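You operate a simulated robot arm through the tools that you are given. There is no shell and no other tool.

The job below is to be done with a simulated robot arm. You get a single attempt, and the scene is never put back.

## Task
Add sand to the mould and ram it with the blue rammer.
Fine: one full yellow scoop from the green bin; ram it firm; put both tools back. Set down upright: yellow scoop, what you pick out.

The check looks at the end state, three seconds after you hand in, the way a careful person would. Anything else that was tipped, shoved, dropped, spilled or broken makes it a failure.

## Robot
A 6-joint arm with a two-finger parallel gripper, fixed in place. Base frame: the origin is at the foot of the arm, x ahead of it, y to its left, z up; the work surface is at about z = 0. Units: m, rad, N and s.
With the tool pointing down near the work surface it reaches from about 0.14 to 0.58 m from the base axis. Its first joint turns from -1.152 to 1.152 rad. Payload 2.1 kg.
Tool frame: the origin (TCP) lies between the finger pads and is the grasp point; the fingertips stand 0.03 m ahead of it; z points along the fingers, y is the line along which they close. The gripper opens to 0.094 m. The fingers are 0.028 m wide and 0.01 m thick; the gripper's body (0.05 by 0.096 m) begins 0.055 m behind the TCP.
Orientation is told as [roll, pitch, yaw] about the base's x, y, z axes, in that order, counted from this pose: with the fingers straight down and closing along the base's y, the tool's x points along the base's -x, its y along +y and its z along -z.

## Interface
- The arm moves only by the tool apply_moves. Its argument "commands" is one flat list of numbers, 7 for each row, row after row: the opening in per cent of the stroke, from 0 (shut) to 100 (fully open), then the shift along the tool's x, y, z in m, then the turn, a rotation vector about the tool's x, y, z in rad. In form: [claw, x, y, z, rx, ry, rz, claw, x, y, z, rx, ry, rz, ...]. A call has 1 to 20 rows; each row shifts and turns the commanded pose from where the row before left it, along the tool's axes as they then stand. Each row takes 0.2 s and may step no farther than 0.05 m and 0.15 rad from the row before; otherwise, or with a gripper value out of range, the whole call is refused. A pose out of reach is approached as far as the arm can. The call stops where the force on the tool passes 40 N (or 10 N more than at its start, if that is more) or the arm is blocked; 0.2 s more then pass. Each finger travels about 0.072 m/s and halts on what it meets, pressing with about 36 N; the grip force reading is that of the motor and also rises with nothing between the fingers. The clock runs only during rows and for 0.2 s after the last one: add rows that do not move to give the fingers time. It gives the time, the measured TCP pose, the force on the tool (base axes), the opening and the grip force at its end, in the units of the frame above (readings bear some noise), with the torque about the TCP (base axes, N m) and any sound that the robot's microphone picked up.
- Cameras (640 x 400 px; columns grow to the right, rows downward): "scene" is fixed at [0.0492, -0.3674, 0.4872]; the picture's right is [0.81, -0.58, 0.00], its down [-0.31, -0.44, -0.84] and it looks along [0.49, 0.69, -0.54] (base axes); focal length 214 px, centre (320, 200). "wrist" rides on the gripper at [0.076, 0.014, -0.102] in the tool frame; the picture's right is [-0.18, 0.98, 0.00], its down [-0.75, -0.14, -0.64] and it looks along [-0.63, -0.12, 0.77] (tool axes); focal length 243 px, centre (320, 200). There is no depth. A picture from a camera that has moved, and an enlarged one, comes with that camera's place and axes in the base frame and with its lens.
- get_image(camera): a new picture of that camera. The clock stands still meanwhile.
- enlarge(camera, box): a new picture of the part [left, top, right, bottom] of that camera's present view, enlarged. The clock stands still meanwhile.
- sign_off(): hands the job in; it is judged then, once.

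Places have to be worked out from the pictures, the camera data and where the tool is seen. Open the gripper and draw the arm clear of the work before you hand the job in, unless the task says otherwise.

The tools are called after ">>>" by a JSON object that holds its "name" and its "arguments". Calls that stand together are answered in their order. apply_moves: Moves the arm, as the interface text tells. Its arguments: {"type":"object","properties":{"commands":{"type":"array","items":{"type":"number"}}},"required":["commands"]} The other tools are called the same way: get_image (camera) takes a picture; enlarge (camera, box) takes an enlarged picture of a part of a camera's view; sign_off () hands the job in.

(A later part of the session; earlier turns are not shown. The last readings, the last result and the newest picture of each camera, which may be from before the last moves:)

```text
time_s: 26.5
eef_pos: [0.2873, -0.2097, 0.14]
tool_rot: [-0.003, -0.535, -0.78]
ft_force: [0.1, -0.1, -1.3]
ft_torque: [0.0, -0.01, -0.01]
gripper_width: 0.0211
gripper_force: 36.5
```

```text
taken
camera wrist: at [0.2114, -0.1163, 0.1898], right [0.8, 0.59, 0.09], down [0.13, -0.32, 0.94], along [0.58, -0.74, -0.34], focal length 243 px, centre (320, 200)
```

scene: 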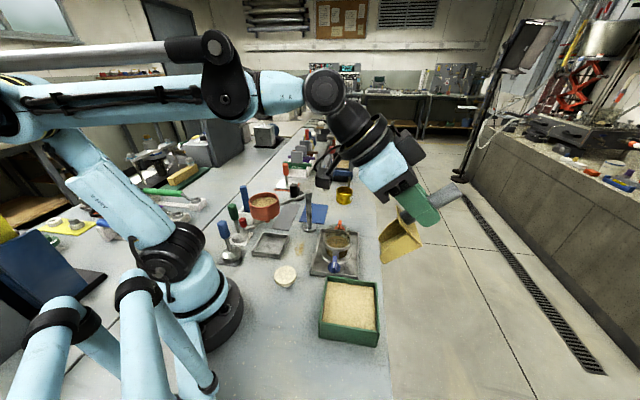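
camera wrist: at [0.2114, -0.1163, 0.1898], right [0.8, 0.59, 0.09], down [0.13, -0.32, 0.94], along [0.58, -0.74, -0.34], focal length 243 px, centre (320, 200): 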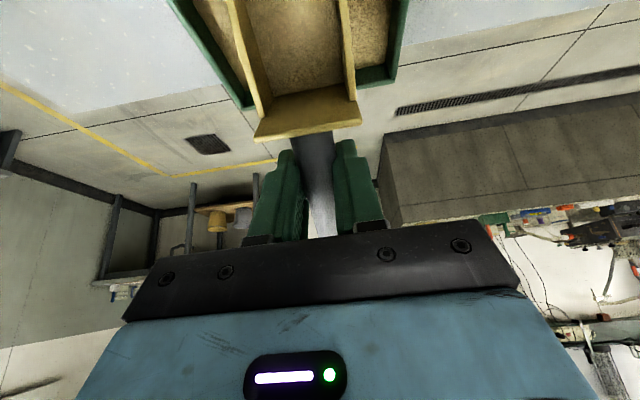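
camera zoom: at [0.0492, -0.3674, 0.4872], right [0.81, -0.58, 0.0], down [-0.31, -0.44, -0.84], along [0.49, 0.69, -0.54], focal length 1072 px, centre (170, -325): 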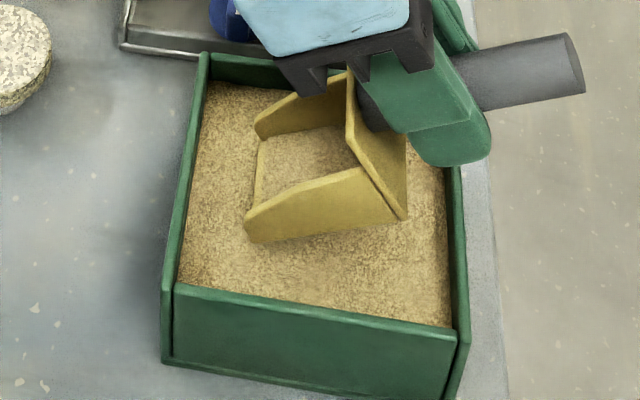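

Sand now shows inside the scoop, so dragging forward with the edge at the surface is what loads it. I'm dragging a bit more toward the inner wall, then levelling the scoop while lifting it inside the bin.

>>> {"name": "apply_moves", "arguments": {"commands": [0, 0.0069, 0, -0.0041, 0, 0, 0, 0, 0.0069, 0, -0.0041, 0, 0, 0, 0, -0.0111, 0, 0.0102, 0, 0.135, 0, 0, -0.0109, 0, 0.0067, 0, 0.13, 0, 0, -0.0113, 0, 0.0028, 0, 0.135, 0, 0, -0.0102, 0, -0.0009, 0, 0.135, 0, 0, -0.0035, 0, -0.018, 0, 0.05, 0, 0, 0, 0, 0, 0, 0, 0]}}

>>> {"name": "enlarge", "arguments": {"camera": "scene", "box": [310, 255, 390, 345]}}

>>> {"name": "get_image", "arguments": {"camera": "wrist"}}

```text
time_s: 28.3
eef_pos: [0.3099, -0.2351, 0.1545]
tool_rot: [-0.001, 0.05, -0.78]
ft_force: [-0.4, 0.5, -1.5]
ft_torque: [-0.08, -0.05, 0.01]
gripper_width: 0.0209
gripper_force: 35.9
```

```text
4.44 times, centred on (350, 300) of scene
camera zoom: at [0.0492, -0.3674, 0.4872], right [0.81, -0.58, 0.0], down [-0.31, -0.44, -0.84], along [0.49, 0.69, -0.54], focal length 953 px, centre (187, -244)
```

zoom: 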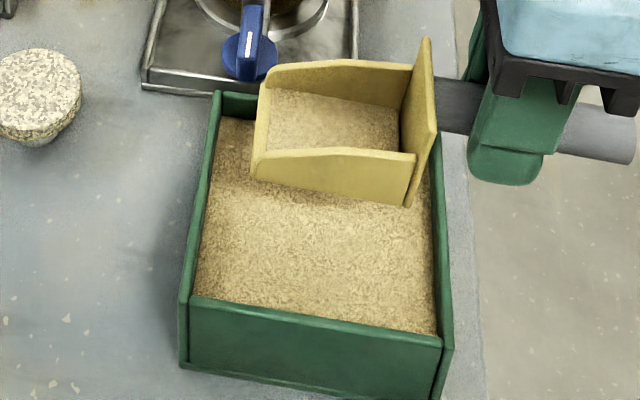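

```text
taken
camera wrist: at [0.2691, -0.1747, 0.2615], right [0.82, 0.57, -0.01], down [0.46, -0.65, 0.6], along [0.34, -0.5, -0.8], focal length 243 px, centre (320, 200)
```

wrist: 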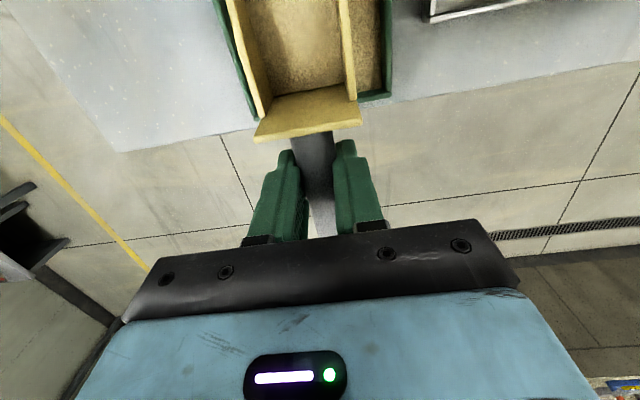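

There's sand in the scoop. I'm enlarging to judge how full it is against the side walls.

>>> {"name": "enlarge", "arguments": {"camera": "scene", "box": [322, 260, 372, 305]}}

>>> {"name": "enlarge", "arguments": {"camera": "wrist", "box": [210, 0, 410, 140]}}

```text
8.89 times, centred on (347, 282) of scene
camera zoom: at [0.0492, -0.3674, 0.4872], right [0.81, -0.58, 0.0], down [-0.31, -0.44, -0.84], along [0.49, 0.69, -0.54], focal length 1906 px, centre (80, -533)
```

zoom: 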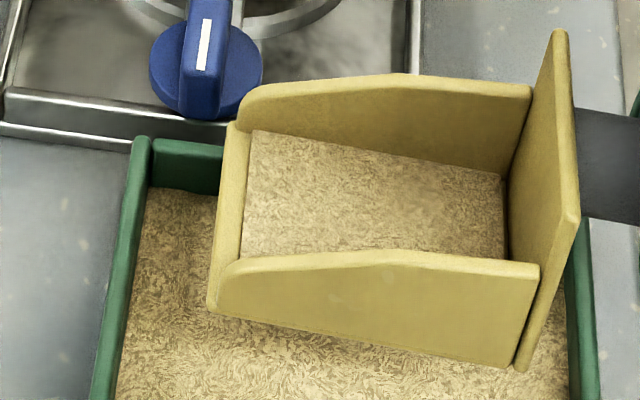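

```text
2.86 times, centred on (310, 70) of wrist
camera zoom: at [0.2691, -0.1747, 0.2615], right [0.82, 0.57, -0.01], down [0.46, -0.65, 0.6], along [0.34, -0.5, -0.8], focal length 693 px, centre (349, 571)
```

zoom: 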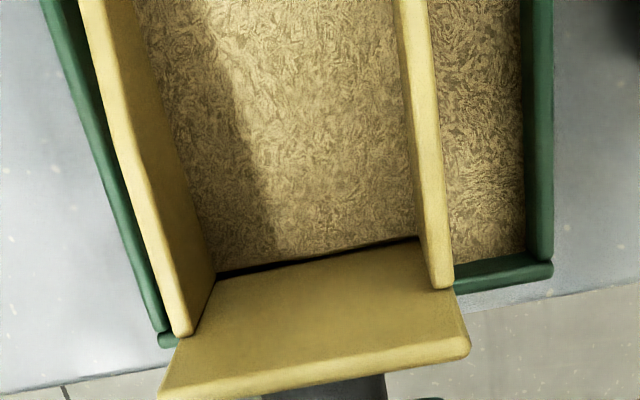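

The layer is thin, so the scoop is far from full. I'm raising and drawing it back level, then checking whether the drag left a trench.

>>> {"name": "apply_moves", "arguments": {"commands": [0, -0.015, 0, -0.03, 0, 0, 0, 0, -0.02, 0, -0.02, 0, 0, 0, 0, 0, 0, 0, 0, 0, 0]}}

>>> {"name": "enlarge", "arguments": {"camera": "scene", "box": [305, 245, 395, 345]}}

```text
time_s: 29.1
eef_pos: [0.338, -0.2615, 0.202]
tool_rot: [-0.003, 0.05, -0.779]
ft_force: [0.5, -0.1, -1.1]
ft_torque: [-0.05, -0.05, -0.02]
gripper_width: 0.0208
gripper_force: 35.3
```

```text
4.00 times, centred on (350, 295) of scene
camera zoom: at [0.0492, -0.3674, 0.4872], right [0.81, -0.58, 0.0], down [-0.31, -0.44, -0.84], along [0.49, 0.69, -0.54], focal length 858 px, centre (200, -180)
```

zoom: 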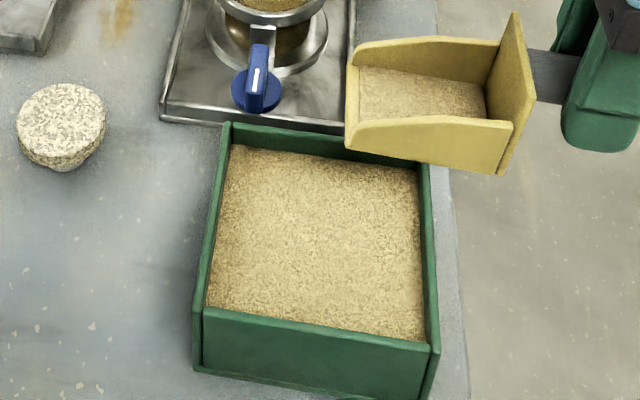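

The bin surface stays flat, with no trench, so each pass just takes a layer. I'm starting a second pass: over the bin again, tilt 30°, lower close to the surface, and check that the load stays in.

>>> {"name": "apply_moves", "arguments": {"commands": [0, 0.03, 0, 0.0015, 0, 0, 0, 0, 0, 0, 0, 0, -0.143, 0, 0, 0, 0, 0, 0, -0.143, 0, 0, 0, 0, 0, 0, -0.143, 0, 0, 0, 0, 0, 0, -0.143, 0, 0, 0.0096, 0, 0.0168, 0, 0, 0, 0, 0.0096, 0, 0.0168, 0, 0, 0, 0, 0.0096, 0, 0.0168, 0, 0, 0, 0, 0, 0, 0, 0, 0, 0]}}

>>> {"name": "enlarge", "arguments": {"camera": "scene", "box": [310, 265, 390, 345]}}

```text
time_s: 31.1
eef_pos: [0.3169, -0.2409, 0.1452]
tool_rot: [-0.004, -0.523, -0.779]
ft_force: [-0.8, -0.1, -1.2]
ft_torque: [-0.03, -0.02, 0.02]
gripper_width: 0.021
gripper_force: 35.9
```

```text
5.00 times, centred on (350, 305) of scene
camera zoom: at [0.0492, -0.3674, 0.4872], right [0.81, -0.58, 0.0], down [-0.31, -0.44, -0.84], along [0.49, 0.69, -0.54], focal length 1072 px, centre (170, -325)
```

zoom: 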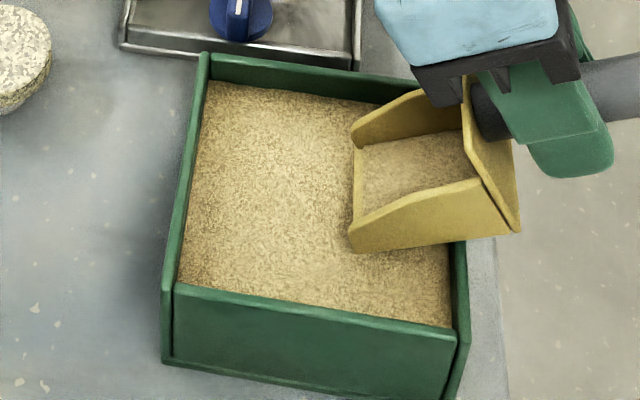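

The load holds at 30°. Now I'm combining forward motion with a gentle descent so the edge ploughs in.

>>> {"name": "apply_moves", "arguments": {"commands": [0, 0.0062, 0, -0.00127, 0, 0, 0, 0, 0.0062, 0, -0.00127, 0, 0, 0, 0, 0.0062, 0, -0.00127, 0, 0, 0, 0, 0.0062, 0, -0.00127, 0, 0, 0, 0, 0.0062, 0, -0.00127, 0, 0, 0, 0, 0.0062, 0, -0.00127, 0, 0, 0, 0, 0.0062, 0, -0.00127, 0, 0, 0]}}

>>> {"name": "enlarge", "arguments": {"camera": "scene", "box": [310, 265, 390, 345]}}

```text
time_s: 32.7
eef_pos: [0.2865, -0.2104, 0.1311]
tool_rot: [-0.005, -0.523, -0.778]
ft_force: [6.3, -6.6, 17.3]
ft_torque: [0.3, 0.27, 0.02]
gripper_width: 0.0209
gripper_force: 35.8
```

```text
5.00 times, centred on (350, 305) of scene
camera zoom: at [0.0492, -0.3673, 0.4873], right [0.81, -0.58, 0.0], down [-0.31, -0.44, -0.84], along [0.49, 0.69, -0.54], focal length 1072 px, centre (170, -325)
```

zoom: 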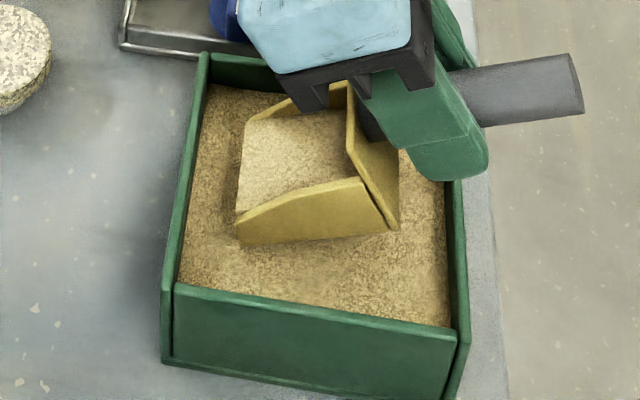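

The edge ploughed in and the scoop now looks heaped with sand. I'm levelling it while lifting inside the bin.

>>> {"name": "apply_moves", "arguments": {"commands": [0, -0.0058, 0, 0.007, 0, 0.123, 0, 0, -0.0085, 0, 0.0045, 0, 0.13, 0, 0, -0.0084, 0, 0.002, 0, 0.135, 0, 0, -0.0086, 0, -0.0041, 0, 0.135, 0, 0, -0.0025, 0, -0.02, 0, 0.05, 0, 0, 0, 0, 0, 0, 0, 0]}}

>>> {"name": "enlarge", "arguments": {"camera": "scene", "box": [310, 255, 390, 345]}}

>>> {"name": "enlarge", "arguments": {"camera": "wrist", "box": [210, 0, 410, 140]}}

```text
time_s: 34.1
eef_pos: [0.3138, -0.2374, 0.1529]
tool_rot: [-0.003, 0.054, -0.779]
ft_force: [0.6, -0.2, -1.1]
ft_torque: [-0.05, -0.07, 0.02]
gripper_width: 0.0209
gripper_force: 35.8
```

```text
4.44 times, centred on (350, 300) of scene
camera zoom: at [0.0493, -0.3674, 0.4872], right [0.81, -0.58, 0.0], down [-0.31, -0.44, -0.84], along [0.49, 0.69, -0.54], focal length 953 px, centre (187, -244)
```

zoom: 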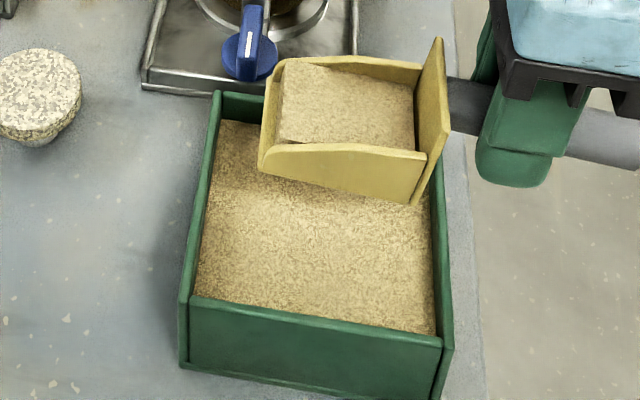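

```text
2.86 times, centred on (310, 70) of wrist
camera zoom: at [0.2727, -0.1768, 0.2595], right [0.82, 0.57, -0.01], down [0.46, -0.65, 0.6], along [0.33, -0.5, -0.8], focal length 693 px, centre (349, 571)
```

zoom: 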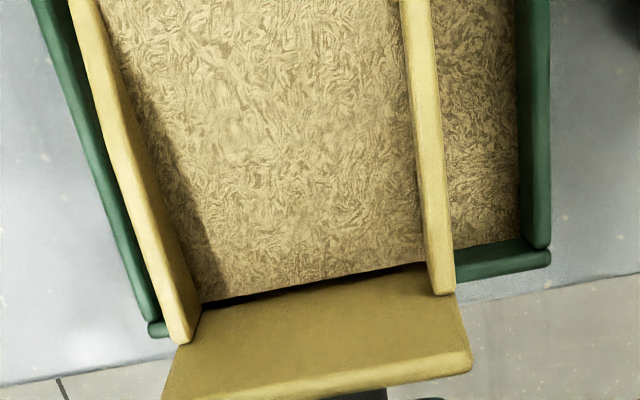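

>>> {"name": "enlarge", "arguments": {"camera": "scene", "box": [325, 258, 375, 302]}}

```text
9.09 times, centred on (350, 280) of scene
camera zoom: at [0.0493, -0.3674, 0.4872], right [0.81, -0.58, 0.0], down [-0.31, -0.44, -0.84], along [0.49, 0.69, -0.54], focal length 1950 px, centre (47, -527)
```

zoom: 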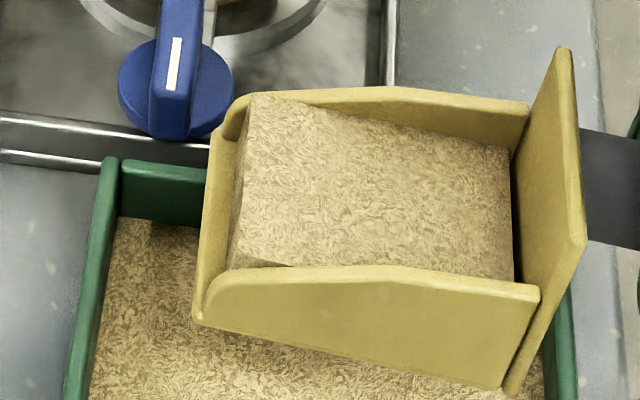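

The slab of sand now rises above the lip but may not be completely full. I'll do another, slightly deeper pass and see whether the level still grows.

>>> {"name": "apply_moves", "arguments": {"commands": [0, 0, 0, -0.005, 0, -0.144, 0, 0, 0, 0, -0.005, 0, -0.144, 0, 0, 0, 0, -0.005, 0, -0.144, 0, 0, 0, 0, -0.005, 0, -0.144, 0, 0, 0.0075, 0, 0.013, 0, 0, 0, 0, 0.0075, 0, 0.013, 0, 0, 0, 0, 0, 0, 0, 0, 0, 0]}}

>>> {"name": "enlarge", "arguments": {"camera": "scene", "box": [310, 265, 390, 345]}}

```text
time_s: 35.7
eef_pos: [0.3108, -0.2358, 0.1423]
tool_rot: [-0.003, -0.526, -0.777]
ft_force: [0.7, -0.3, -2.3]
ft_torque: [-0.06, -0.11, -0.05]
gripper_width: 0.0211
gripper_force: 35.8
```

```text
5.00 times, centred on (350, 305) of scene
camera zoom: at [0.0492, -0.3674, 0.4872], right [0.81, -0.58, 0.0], down [-0.31, -0.44, -0.84], along [0.49, 0.69, -0.54], focal length 1072 px, centre (170, -325)
```

zoom: 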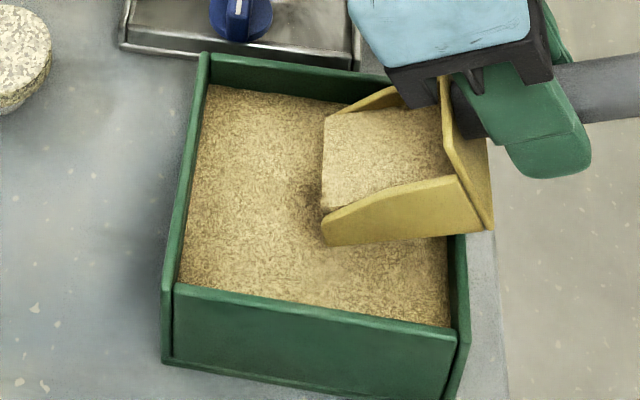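

The load stayed in at 30°. I'm ploughing forward and slightly deeper again.

>>> {"name": "apply_moves", "arguments": {"commands": [0, 0.0063, 0, -0.0011, 0, 0, 0, 0, 0.0063, 0, -0.0011, 0, 0, 0, 0, 0.0063, 0, -0.0011, 0, 0, 0, 0, 0.0063, 0, -0.0011, 0, 0, 0, 0, 0.0063, 0, -0.0011, 0, 0, 0, 0, 0.0063, 0, -0.0011, 0, 0, 0, 0, 0.0063, 0, -0.0011, 0, 0, 0]}}

>>> {"name": "enlarge", "arguments": {"camera": "scene", "box": [310, 265, 390, 345]}}

```text
time_s: 37.3
eef_pos: [0.2826, -0.207, 0.1285]
tool_rot: [-0.003, -0.53, -0.779]
ft_force: [10.6, -11.5, 28.8]
ft_torque: [0.49, 0.55, 0.03]
gripper_width: 0.0213
gripper_force: 35.9
```

```text
5.00 times, centred on (350, 305) of scene
camera zoom: at [0.0492, -0.3673, 0.4873], right [0.81, -0.58, 0.0], down [-0.31, -0.44, -0.84], along [0.49, 0.69, -0.54], focal length 1072 px, centre (170, -325)
```

zoom: 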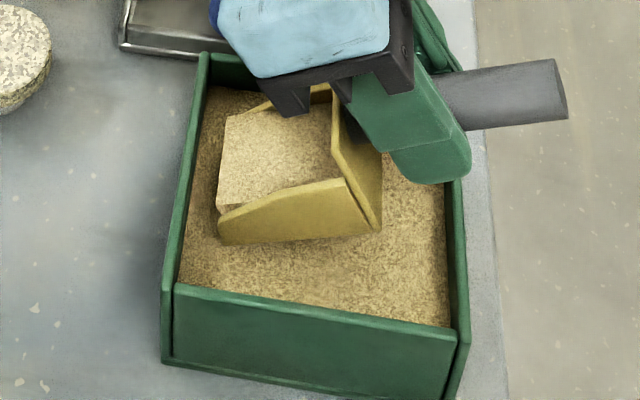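

The heap grew again. I'm levelling and lifting as before to check the fill.

>>> {"name": "apply_moves", "arguments": {"commands": [0, -0.0092, 0, 0.0073, 0, 0.13, 0, 0, -0.0098, 0, 0.004, 0, 0.13, 0, 0, -0.0094, 0, 0.0023, 0, 0.135, 0, 0, -0.0086, 0, -0.0041, 0, 0.135, 0, 0, -0.0025, 0, -0.02, 0, 0.05, 0, 0, 0, 0, 0, 0, 0, 0]}}

>>> {"name": "enlarge", "arguments": {"camera": "scene", "box": [325, 258, 375, 302]}}

>>> {"name": "enlarge", "arguments": {"camera": "wrist", "box": [210, 0, 410, 140]}}

```text
time_s: 38.7
eef_pos: [0.311, -0.2347, 0.1517]
tool_rot: [-0.001, 0.056, -0.78]
ft_force: [-0.8, 0.4, -2.0]
ft_torque: [-0.03, -0.07, -0.01]
gripper_width: 0.0212
gripper_force: 36.1
```

```text
9.09 times, centred on (350, 280) of scene
camera zoom: at [0.0493, -0.3674, 0.4872], right [0.81, -0.58, 0.0], down [-0.31, -0.44, -0.84], along [0.49, 0.69, -0.54], focal length 1950 px, centre (47, -527)
```

zoom: 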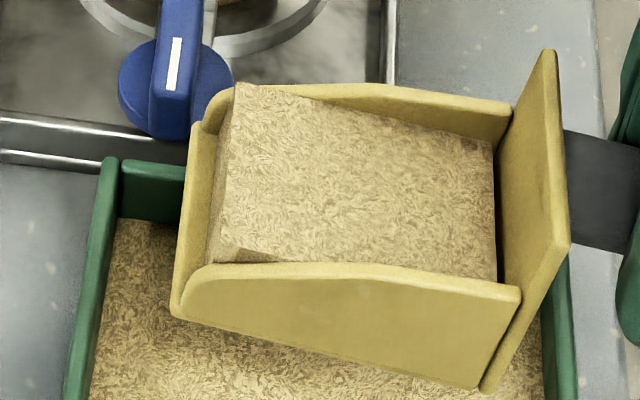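

```text
2.86 times, centred on (310, 70) of wrist
camera zoom: at [0.2692, -0.175, 0.2591], right [0.82, 0.57, -0.01], down [0.46, -0.65, 0.6], along [0.33, -0.5, -0.8], focal length 693 px, centre (349, 571)
```

zoom: 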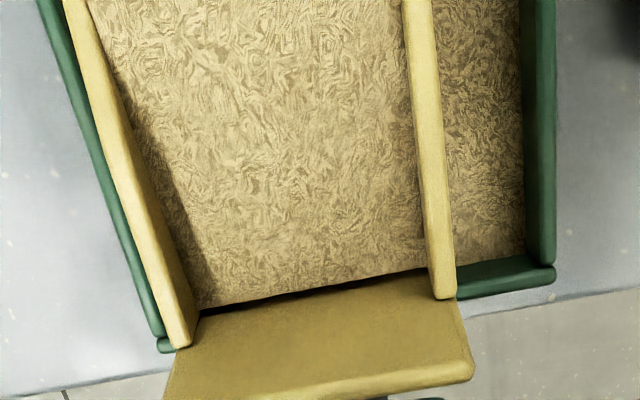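

The level rose again but less, and it's still about 8 mm under the back side-wall tops. I'll do a longer pass: dive early, then drag level at depth.

>>> {"name": "apply_moves", "arguments": {"commands": [0, -0.003, 0, -0.005, 0, -0.144, 0, 0, -0.003, 0, -0.005, 0, -0.144, 0, 0, 0, 0, -0.005, 0, -0.144, 0, 0, 0, 0, -0.005, 0, -0.144, 0, 0, 0.0075, 0, 0.013, 0, 0, 0, 0, 0.0075, 0, 0.013, 0, 0, 0, 0, 0, 0, 0, 0, 0, 0]}}

```text
time_s: 40.3
eef_pos: [0.3133, -0.2372, 0.1412]
tool_rot: [-0.004, -0.523, -0.779]
ft_force: [-0.6, 0.7, -1.9]
ft_torque: [-0.05, -0.04, 0.0]
gripper_width: 0.0209
gripper_force: 35.9
```

The edge is just at the surface near the outer wall. Now the dive and the long level drag.

>>> {"name": "apply_moves", "arguments": {"commands": [0, 0.0072, 0, 0.0005, 0, 0, 0, 0, 0.0072, 0, 0.0005, 0, 0, 0, 0, 0.0072, 0, 0.0005, 0, 0, 0, 0, 0.0058, 0, -0.003, 0, 0, 0, 0, 0.0058, 0, -0.003, 0, 0, 0, 0, 0.0058, 0, -0.003, 0, 0, 0, 0, 0.0058, 0, -0.003, 0, 0, 0, 0, 0.0058, 0, -0.003, 0, 0, 0]}}

>>> {"name": "enlarge", "arguments": {"camera": "scene", "box": [310, 265, 390, 345]}}

```text
time_s: 42.1
eef_pos: [0.2785, -0.2026, 0.1287]
tool_rot: [-0.005, -0.526, -0.779]
ft_force: [7.5, -8.1, 21.1]
ft_torque: [0.39, 0.4, 0.03]
gripper_width: 0.021
gripper_force: 35.9
```

```text
5.00 times, centred on (350, 305) of scene
camera zoom: at [0.0492, -0.3673, 0.4873], right [0.81, -0.58, 0.0], down [-0.31, -0.44, -0.84], along [0.49, 0.69, -0.54], focal length 1072 px, centre (170, -325)
```

zoom: 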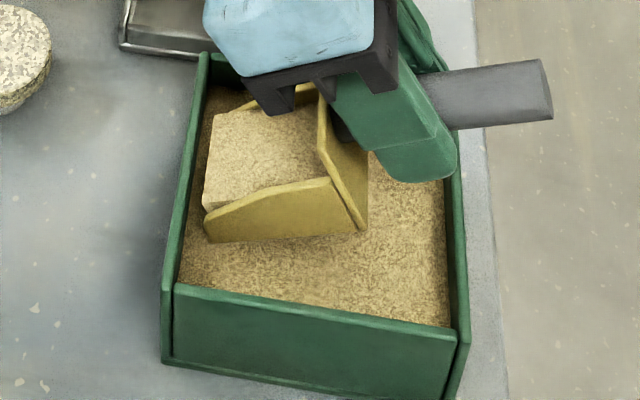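

Steady resistance of about 24 N through the pass. I'm levelling and lifting once more to compare the fill.

>>> {"name": "apply_moves", "arguments": {"commands": [0, -0.01, 0, 0.0079, 0, 0.126, 0, 0, -0.0107, 0, 0.0044, 0, 0.13, 0, 0, -0.0113, 0, 0.0028, 0, 0.135, 0, 0, -0.0106, 0, -0.0039, 0, 0.135, 0, 0, -0.0025, 0, -0.02, 0, 0.05, 0, 0, 0, 0, 0, 0, 0, 0]}}

>>> {"name": "enlarge", "arguments": {"camera": "scene", "box": [325, 258, 375, 302]}}

>>> {"name": "enlarge", "arguments": {"camera": "wrist", "box": [210, 0, 410, 140]}}

```text
time_s: 43.5
eef_pos: [0.312, -0.2355, 0.1515]
tool_rot: [-0.002, 0.056, -0.781]
ft_force: [0.3, -0.6, -1.3]
ft_torque: [-0.08, -0.08, 0.03]
gripper_width: 0.0209
gripper_force: 35.9
```

```text
9.09 times, centred on (350, 280) of scene
camera zoom: at [0.0493, -0.3674, 0.4872], right [0.81, -0.58, 0.0], down [-0.31, -0.44, -0.84], along [0.49, 0.69, -0.54], focal length 1950 px, centre (47, -527)
```

zoom: 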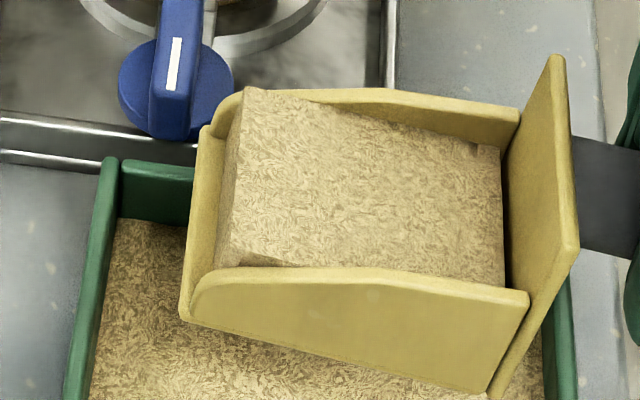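

```text
2.86 times, centred on (310, 70) of wrist
camera zoom: at [0.2709, -0.1759, 0.2572], right [0.82, 0.57, -0.01], down [0.46, -0.65, 0.6], along [0.33, -0.5, -0.8], focal length 693 px, centre (349, 571)
```

zoom: 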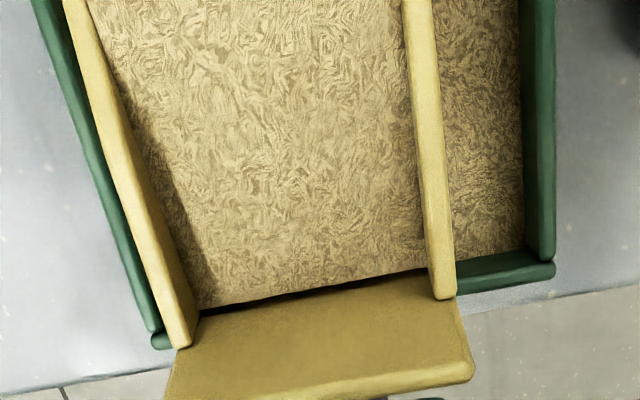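

The level is the same as after the previous pass, so the scoop is full. I'm lifting it smoothly straight up out of the bin.

>>> {"name": "apply_moves", "arguments": {"commands": [0, 0, 0, -0.01, 0, 0, 0, 0, 0, 0, -0.02, 0, 0, 0, 0, 0.001, 0, -0.025, 0, 0, 0, 0, 0.001, 0, -0.025, 0, 0, 0, 0, 0.001, 0, -0.02, 0, 0, 0, 0, 0, 0, -0.008, 0, 0, 0, 0, 0, 0, 0, 0, 0, 0]}}

>>> {"name": "get_image", "arguments": {"camera": "scene"}}

>>> {"name": "enlarge", "arguments": {"camera": "scene", "box": [300, 200, 400, 350]}}

```text
time_s: 45.1
eef_pos: [0.3135, -0.2375, 0.2602]
tool_rot: [-0.004, 0.053, -0.781]
ft_force: [0.3, -0.1, -2.5]
ft_torque: [-0.1, -0.06, 0.01]
gripper_width: 0.0211
gripper_force: 36.3
```

```text
taken
```

scene: 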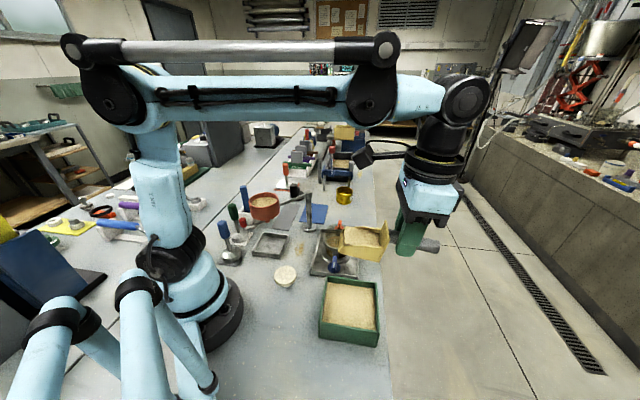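

```text
2.67 times, centred on (350, 275) of scene
camera zoom: at [0.0492, -0.3674, 0.4872], right [0.81, -0.58, 0.0], down [-0.31, -0.44, -0.84], along [0.49, 0.69, -0.54], focal length 572 px, centre (240, 0)
```

zoom: 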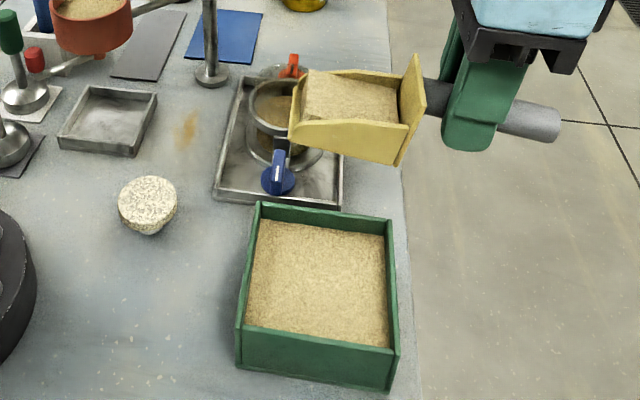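

The scoop is full, nothing was spilled and the bin is undisturbed. I'm carrying it slowly over to the mould while turning yaw to 0 and keeping the scoop level.

>>> {"name": "apply_moves", "arguments": {"commands": [0, 0.00362, 0.02117, 0, 0.0036, 0, -0.0649, 0, 0.00224, 0.02135, 0, 0.0036, 0, -0.0649, 0, 0.00084, 0.02145, 0, 0.0036, 0, -0.0649, 0, -0.00055, 0.02147, 0, 0.0036, 0, -0.0649, 0, -0.00194, 0.02139, 0, 0.0036, 0, -0.0649, 0, -0.00333, 0.02121, 0, 0.0036, 0, -0.0649, 0, -0.0047, 0.02095, 0, 0.0036, 0, -0.0649, 0, -0.00605, 0.0206, 0, 0.0036, 0, -0.0649, 0, -0.00738, 0.02017, 0, 0.0036, 0, -0.0649, 0, -0.00867, 0.01964, 0, 0.0036, 0, -0.0649, 0, -0.00993, 0.01904, 0, 0.0036, 0, -0.0649, 0, -0.01114, 0.01835, 0, 0.0036, 0, -0.0649, 0, 0, 0, 0, 0, 0, 0]}}

>>> {"name": "get_image", "arguments": {"camera": "wrist"}}

>>> {"name": "enlarge", "arguments": {"camera": "scene", "box": [280, 150, 440, 350]}}

```text
time_s: 47.9
eef_pos: [0.4615, -0.026, 0.257]
tool_rot: [-0.005, 0.056, 0.001]
ft_force: [0.4, 0.9, -2.8]
ft_torque: [0.01, -0.08, -0.02]
gripper_width: 0.021
gripper_force: 35.9
```

```text
taken
camera wrist: at [0.39, -0.0117, 0.3626], right [0.18, 0.98, -0.01], down [0.79, -0.14, 0.6], along [0.59, -0.12, -0.8], focal length 243 px, centre (320, 200)
```

wrist: 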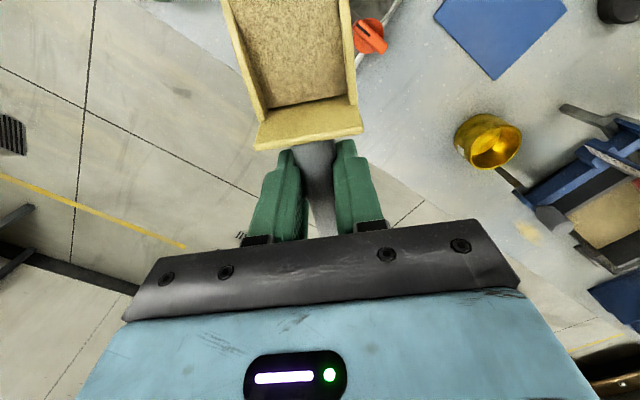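

```text
2.00 times, centred on (360, 250) of scene
camera zoom: at [0.0493, -0.3673, 0.4872], right [0.81, -0.58, 0.0], down [-0.31, -0.44, -0.84], along [0.49, 0.69, -0.54], focal length 429 px, centre (240, 100)
```

zoom: 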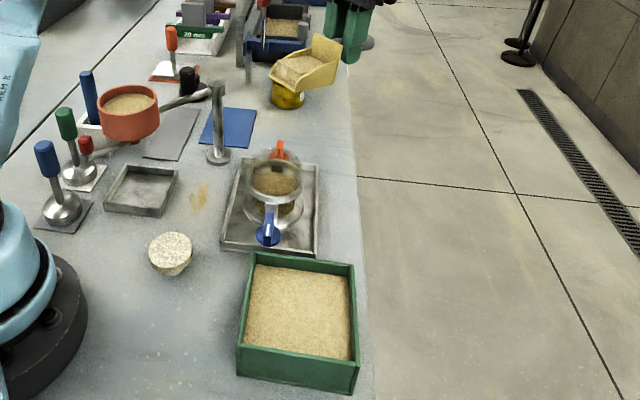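

I have a clear scene view of the mould now, so I'm enlarging it to refine its centre and height before pouring.

>>> {"name": "enlarge", "arguments": {"camera": "scene", "box": [305, 215, 365, 280]}}

```text
6.15 times, centred on (335, 248) of scene
camera zoom: at [0.0493, -0.3673, 0.4872], right [0.81, -0.58, 0.0], down [-0.31, -0.44, -0.84], along [0.49, 0.69, -0.54], focal length 1320 px, centre (228, -92)
```

zoom: 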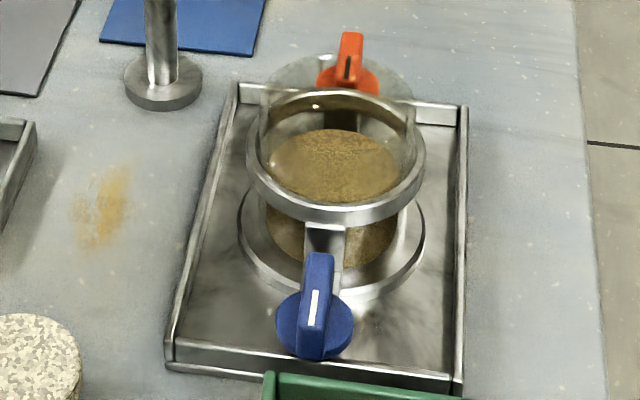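

The mould has a clear collar reaching z≈0.10, centred near (0.3555, -0.0245), with the sand surface now at z≈0.05. I'm tilting to 20° with the lip over the mould and lowering it to just above the collar.

>>> {"name": "apply_moves", "arguments": {"commands": [0, 0.0075, 0.0015, 0.0083, 0, -0.135, 0, 0, 0.0086, 0, 0.0072, 0, -0.135, 0, 0, 0.0095, 0, 0.006, 0, -0.135, 0, 0, 0.006, 0, 0.0164, 0, 0, 0, 0, 0.0045, 0, 0.0122, 0, 0, 0, 0, 0, 0, 0, 0, 0, 0]}}

>>> {"name": "enlarge", "arguments": {"camera": "scene", "box": [290, 180, 390, 290]}}

>>> {"name": "enlarge", "arguments": {"camera": "wrist", "box": [200, 0, 440, 150]}}

```text
time_s: 49.3
eef_pos: [0.4367, -0.0269, 0.2015]
tool_rot: [-0.003, -0.345, 0.003]
ft_force: [0.5, 0.4, -1.8]
ft_torque: [0.0, -0.05, 0.02]
gripper_width: 0.0211
gripper_force: 36.5
```

```text
3.64 times, centred on (340, 235) of scene
camera zoom: at [0.0492, -0.3674, 0.4872], right [0.81, -0.58, 0.0], down [-0.31, -0.44, -0.84], along [0.49, 0.69, -0.54], focal length 780 px, centre (247, 73)
```

zoom: 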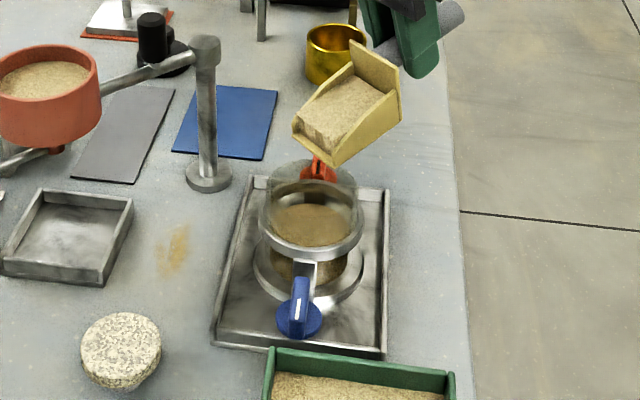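

```text
2.67 times, centred on (320, 75) of wrist
camera zoom: at [0.3286, -0.011, 0.2725], right [0.17, 0.98, 0.06], down [0.49, -0.14, 0.86], along [0.85, -0.12, -0.51], focal length 647 px, centre (320, 533)
```

zoom: 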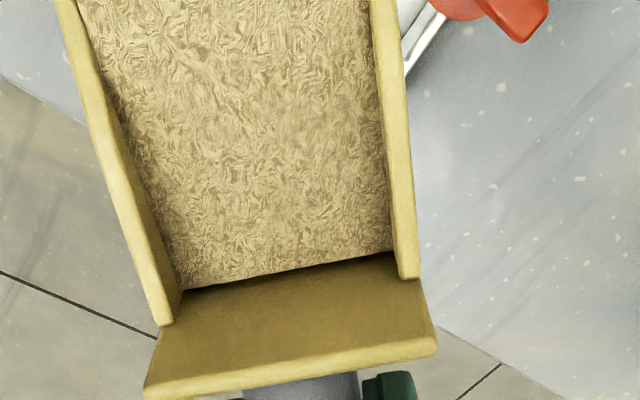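

The lip is about 15–20 mm above the collar, roughly centred, and the load is intact. I'm nudging it to centre and then tilting about the lip in small steps.

>>> {"name": "apply_moves", "arguments": {"commands": [0, -0.0013, 0.002, 0.0058, 0, 0, 0, 0, 0.0061, 0, -0.01, 0, -0.105, 0, 0, 0.0057, 0, -0.0096, 0, -0.1, 0, 0, 0.0058, 0, -0.0097, 0, -0.1, 0, 0, 0, 0, 0, 0, 0, 0]}}

>>> {"name": "enlarge", "arguments": {"camera": "scene", "box": [290, 180, 390, 290]}}

```text
time_s: 50.5
eef_pos: [0.4114, -0.0222, 0.2153]
tool_rot: [-0.003, -0.654, 0.002]
ft_force: [0.6, 0.5, -1.2]
ft_torque: [0.0, -0.03, -0.01]
gripper_width: 0.021
gripper_force: 36.2
```

```text
3.64 times, centred on (340, 235) of scene
camera zoom: at [0.0492, -0.3674, 0.4872], right [0.81, -0.58, 0.0], down [-0.31, -0.44, -0.84], along [0.49, 0.69, -0.54], focal length 780 px, centre (247, 73)
```

zoom: 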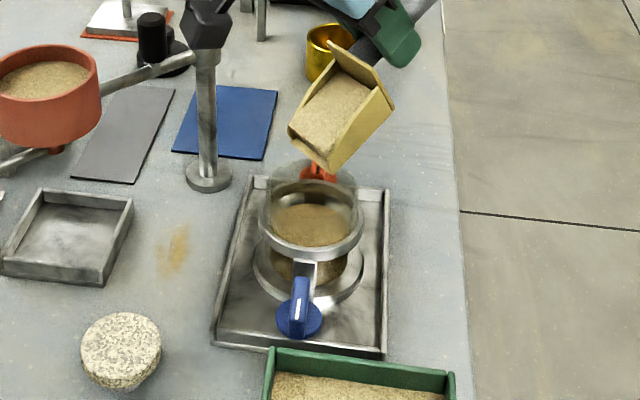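

At 37° the sand still holds. I'm checking the lip position against the collar more closely before it lets go.

>>> {"name": "enlarge", "arguments": {"camera": "scene", "box": [315, 195, 365, 245]}}

>>> {"name": "get_image", "arguments": {"camera": "wrist"}}

```text
8.00 times, centred on (340, 220) of scene
camera zoom: at [0.0492, -0.3674, 0.4872], right [0.81, -0.58, 0.0], down [-0.31, -0.44, -0.84], along [0.49, 0.69, -0.54], focal length 1716 px, centre (160, 40)
```

zoom: 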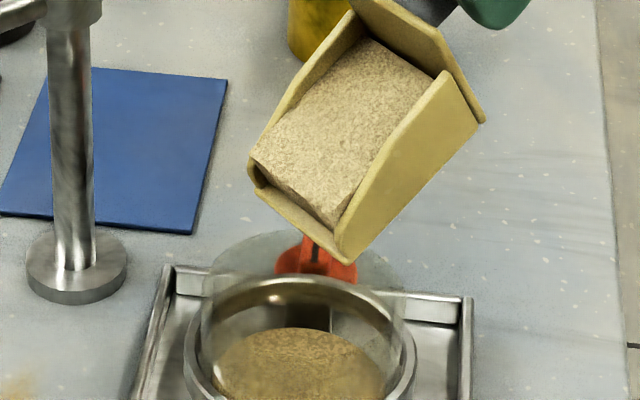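

```text
taken
camera wrist: at [0.2883, -0.0083, 0.2504], right [0.15, 0.98, 0.11], down [0.21, -0.14, 0.97], along [0.97, -0.12, -0.22], focal length 243 px, centre (320, 200)
```

wrist: 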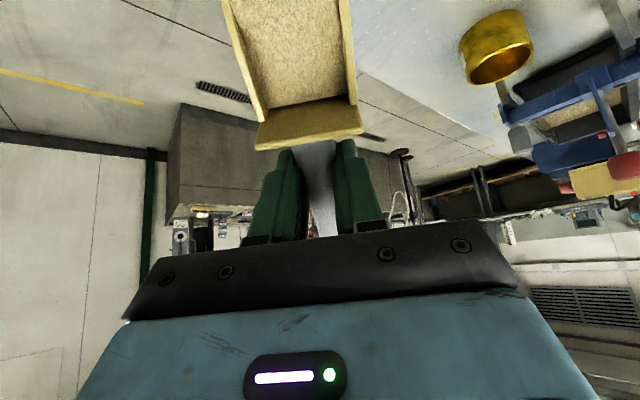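

The scoop has rotated in the grip by about 0.12 rad, mouth-up, from the ploughing. The lip is really at (0.353, -0.022, 0.120) and the effective tilt is only 31°. I'm shifting the lip back about 9 mm and lowering it 5 mm, then checking again before tilting further.

>>> {"name": "apply_moves", "arguments": {"commands": [0, -0.0045, -0.001, 0.0098, 0, 0, 0, 0, 0, 0, 0, 0, 0, 0]}}

>>> {"name": "enlarge", "arguments": {"camera": "scene", "box": [310, 200, 370, 260]}}

```text
time_s: 51.1
eef_pos: [0.4211, -0.0245, 0.2094]
tool_rot: [-0.005, -0.653, 0.003]
ft_force: [0.0, -0.1, -2.0]
ft_torque: [-0.01, -0.05, 0.03]
gripper_width: 0.021
gripper_force: 35.7
```

```text
6.67 times, centred on (340, 230) of scene
camera zoom: at [0.0492, -0.3674, 0.4872], right [0.81, -0.58, 0.0], down [-0.31, -0.44, -0.84], along [0.49, 0.69, -0.54], focal length 1430 px, centre (187, 0)
```

zoom: 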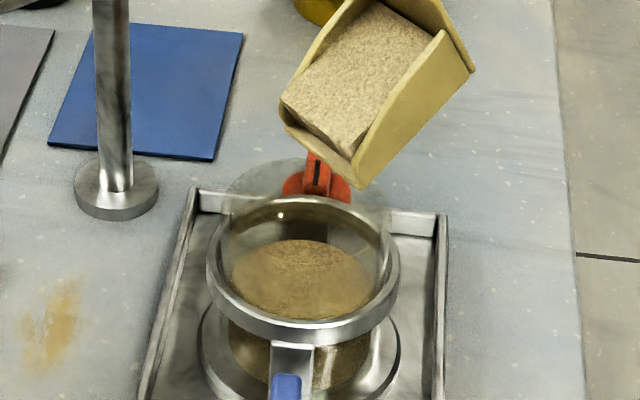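

The lip is now at about (0.362, -0.0245, 0.116), 7 mm behind the mould centre and 16 mm above the collar. I'm tilting on about the lip in steps to start the pour.

>>> {"name": "apply_moves", "arguments": {"commands": [0, 0.0046, 0, -0.0102, 0, -0.1, 0, 0, 0.0046, 0, -0.0102, 0, -0.1, 0, 0, 0.0046, 0, -0.0102, 0, -0.1, 0, 0, 0, 0, 0, 0, 0, 0]}}

>>> {"name": "enlarge", "arguments": {"camera": "scene", "box": [310, 190, 370, 260]}}

>>> {"name": "get_image", "arguments": {"camera": "scene"}}

```text
time_s: 52.1
eef_pos: [0.3902, -0.0246, 0.2228]
tool_rot: [-0.003, -0.954, 0.004]
ft_force: [-0.1, -0.6, -1.7]
ft_torque: [0.03, -0.01, 0.01]
gripper_width: 0.0209
gripper_force: 36.1
```

```text
5.71 times, centred on (340, 225) of scene
camera zoom: at [0.0492, -0.3674, 0.4872], right [0.81, -0.58, 0.0], down [-0.31, -0.44, -0.84], along [0.49, 0.69, -0.54], focal length 1226 px, centre (206, 57)
```

zoom: 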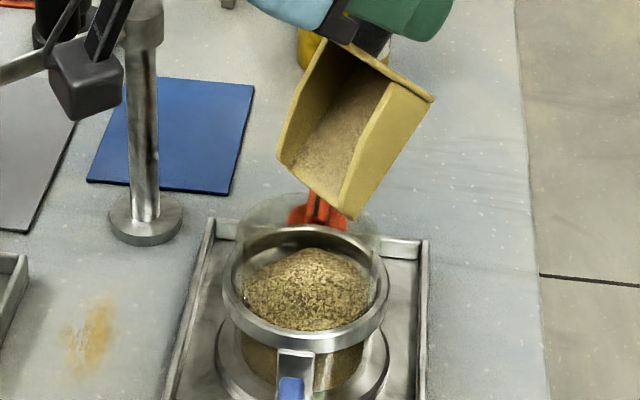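

```text
taken
```

scene: 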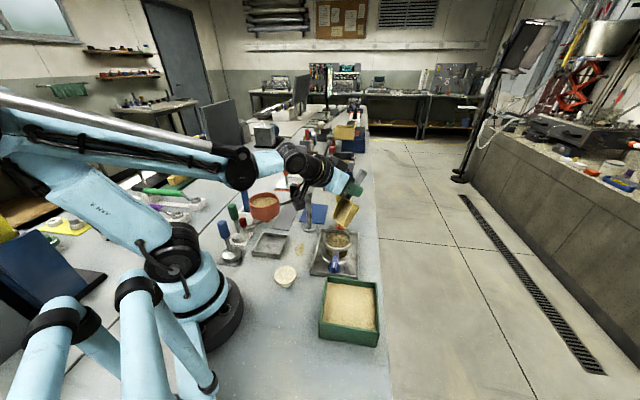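

The pour is landing cleanly in the mould as a mound, with some sand left in the scoop. I'm tilting on to empty it.

>>> {"name": "apply_moves", "arguments": {"commands": [0, 0.0046, 0, -0.0102, 0, -0.1, 0, 0, 0.0046, 0, -0.0102, 0, -0.1, 0, 0, 0.0046, 0, -0.0102, 0, -0.1, 0, 0, 0, 0, 0, 0, 0, 0]}}

>>> {"name": "enlarge", "arguments": {"camera": "scene", "box": [310, 190, 370, 260]}}

>>> {"name": "get_image", "arguments": {"camera": "scene"}}

```text
time_s: 53.1
eef_pos: [0.357, -0.024, 0.2253]
tool_rot: [-0.011, -1.254, 0.009]
ft_force: [0.4, -0.1, -0.7]
ft_torque: [-0.01, 0.01, 0.0]
gripper_width: 0.021
gripper_force: 36.4
```

```text
5.71 times, centred on (340, 225) of scene
camera zoom: at [0.0492, -0.3674, 0.4872], right [0.81, -0.58, 0.0], down [-0.31, -0.44, -0.84], along [0.49, 0.69, -0.54], focal length 1226 px, centre (206, 57)
```

zoom: 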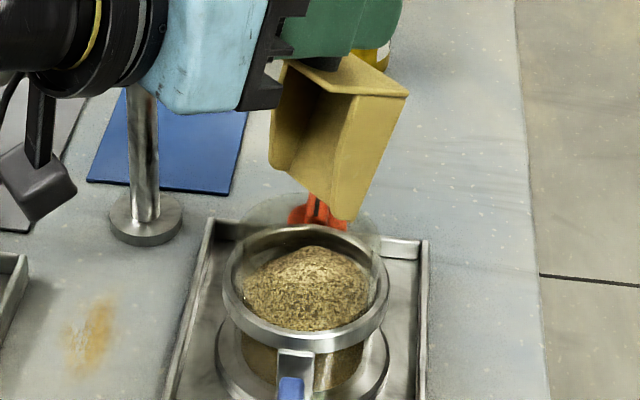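

```text
taken
```

scene: 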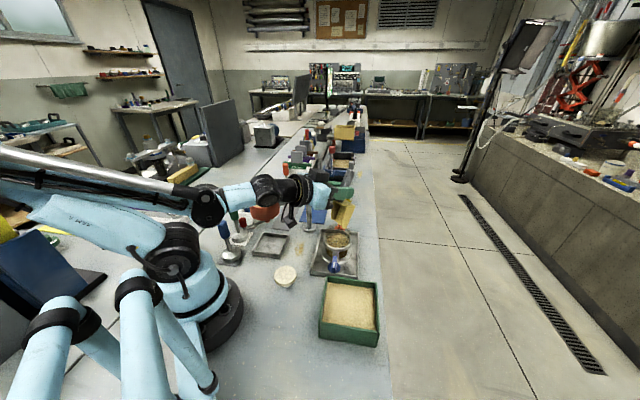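

The scoop looks empty at about 65°. I'm looking closely inside it and at the bench around the mould for spills.

>>> {"name": "enlarge", "arguments": {"camera": "scene", "box": [330, 190, 365, 225]}}

>>> {"name": "get_image", "arguments": {"camera": "wrist"}}

```text
11.43 times, centred on (348, 208) of scene
camera zoom: at [0.0492, -0.3674, 0.4872], right [0.81, -0.58, 0.0], down [-0.31, -0.44, -0.84], along [0.49, 0.69, -0.54], focal length 2451 px, centre (6, 114)
```

zoom: 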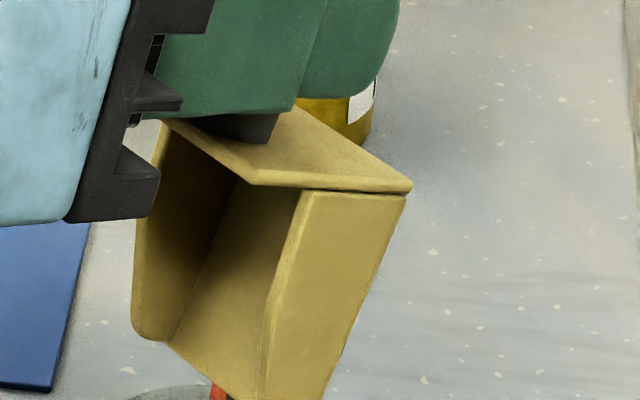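

```text
taken
camera wrist: at [0.2342, -0.0096, 0.185], right [0.06, 0.98, 0.17], down [-0.38, -0.14, 0.92], along [0.92, -0.12, 0.36], focal length 243 px, centre (320, 200)
```

wrist: 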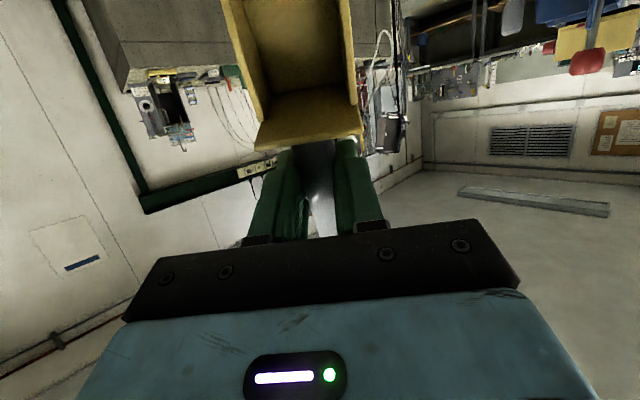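

The scoop is empty and nothing was spilled. I'm raising it straight up away from the mould and levelling it.

>>> {"name": "apply_moves", "arguments": {"commands": [0, -0.0285, 0, -0.0094, 0, 0, 0, 0, -0.0332, 0, -0.011, 0, 0, 0, 0, -0.019, 0, -0.0062, 0, 0, 0, 0, 0, 0, 0, 0, 0.142, 0, 0, 0, 0, 0, 0, 0.142, 0, 0, 0, 0, 0, 0, 0.142, 0, 0, 0, 0, 0, 0, 0.142, 0, 0, 0, 0, 0, 0, 0.142, 0, 0, 0, 0, 0, 0, 0.142, 0, 0, 0, 0, 0, 0, 0.142, 0, 0, 0, 0, 0, 0, 0.143, 0, 0, 0, 0, 0, 0, 0, 0]}}

>>> {"name": "get_image", "arguments": {"camera": "scene"}}

>>> {"name": "get_image", "arguments": {"camera": "wrist"}}

```text
time_s: 55.7
eef_pos: [0.3579, -0.023, 0.3123]
tool_rot: [-0.002, -0.113, -0.001]
ft_force: [-0.5, 0.0, -1.8]
ft_torque: [0.02, -0.04, 0.0]
gripper_width: 0.0207
gripper_force: 36.3
```

```text
taken
```

scene: 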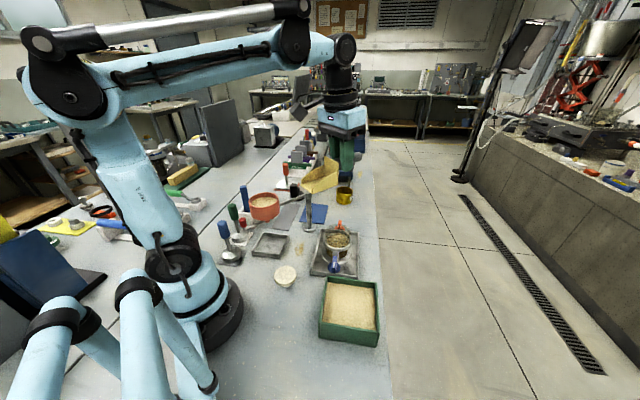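

```text
taken
camera wrist: at [0.2691, -0.0084, 0.4048], right [0.18, 0.98, 0.02], down [0.68, -0.14, 0.72], along [0.71, -0.12, -0.69], focal length 243 px, centre (320, 200)
```

wrist: 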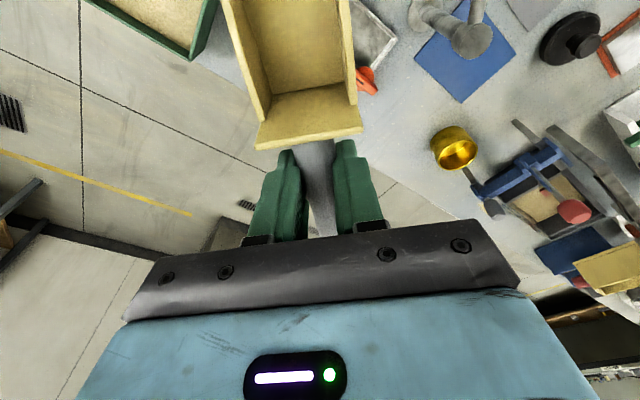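

The scoop is clear. I'm yawing partway, which I need for the return anyway, to get a true side profile and measure how level the scoop is in the grip.

>>> {"name": "apply_moves", "arguments": {"commands": [0, 0, 0, 0, 0.017, 0, 0.149, 0, 0, 0, 0, 0.017, 0, 0.149, 0, 0, 0, 0, 0.017, 0, 0.149, 0, 0, 0, 0, 0.017, 0, 0.149, 0, 0, 0, 0, 0, 0, 0]}}

>>> {"name": "enlarge", "arguments": {"camera": "scene", "box": [270, 130, 390, 215]}}

>>> {"name": "enlarge", "arguments": {"camera": "wrist", "box": [210, 0, 410, 140]}}

```text
time_s: 56.9
eef_pos: [0.3584, -0.0242, 0.3112]
tool_rot: [-0.002, -0.116, -0.602]
ft_force: [-0.6, -0.4, -0.3]
ft_torque: [-0.02, -0.05, -0.01]
gripper_width: 0.0209
gripper_force: 36.4
```

```text
4.71 times, centred on (330, 172) of scene
camera zoom: at [0.0492, -0.3674, 0.4872], right [0.81, -0.58, 0.0], down [-0.31, -0.44, -0.84], along [0.49, 0.69, -0.54], focal length 1009 px, centre (273, 329)
```

zoom: 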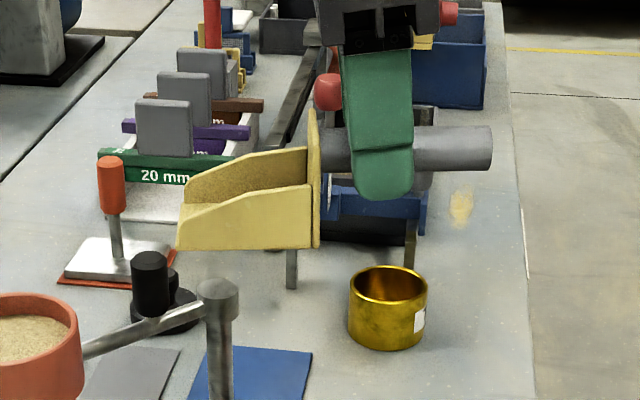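

```text
2.86 times, centred on (310, 70) of wrist
camera zoom: at [0.2925, 0.0379, 0.4043], right [0.71, 0.71, 0.02], down [0.48, -0.5, 0.73], along [0.52, -0.5, -0.69], focal length 693 px, centre (349, 571)
```

zoom: 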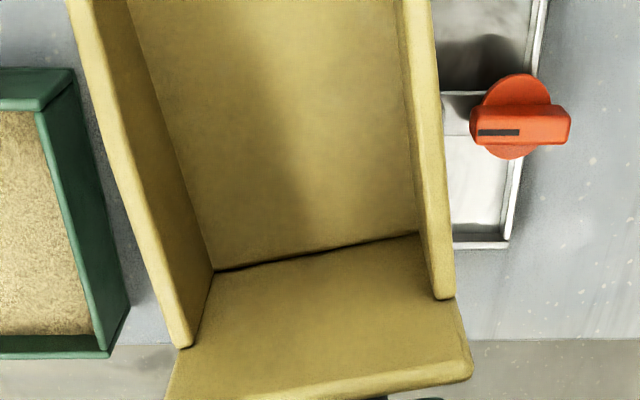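

The scoop's bottom edge reads nearly horizontal at tool pitch -0.116. I'm enlarging further to measure it precisely.

>>> {"name": "enlarge", "arguments": {"camera": "scene", "box": [298, 145, 348, 180]}}

>>> {"name": "enlarge", "arguments": {"camera": "scene", "box": [255, 180, 345, 240]}}

```text
11.43 times, centred on (323, 162) of scene
camera zoom: at [0.0492, -0.3674, 0.4872], right [0.81, -0.58, 0.0], down [-0.31, -0.44, -0.84], along [0.49, 0.69, -0.54], focal length 2451 px, centre (286, 629)
```

zoom: 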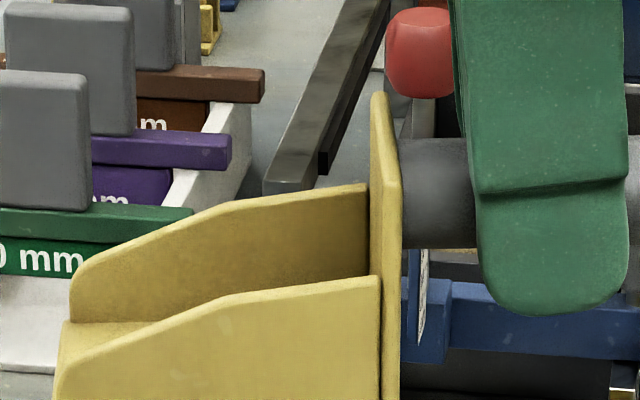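

```text
6.67 times, centred on (300, 210) of scene
camera zoom: at [0.0492, -0.3674, 0.4872], right [0.81, -0.58, 0.0], down [-0.31, -0.44, -0.84], along [0.49, 0.69, -0.54], focal length 1430 px, centre (453, 133)
```

zoom: 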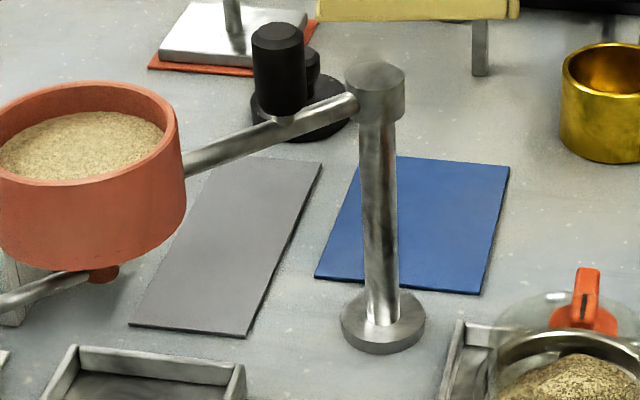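

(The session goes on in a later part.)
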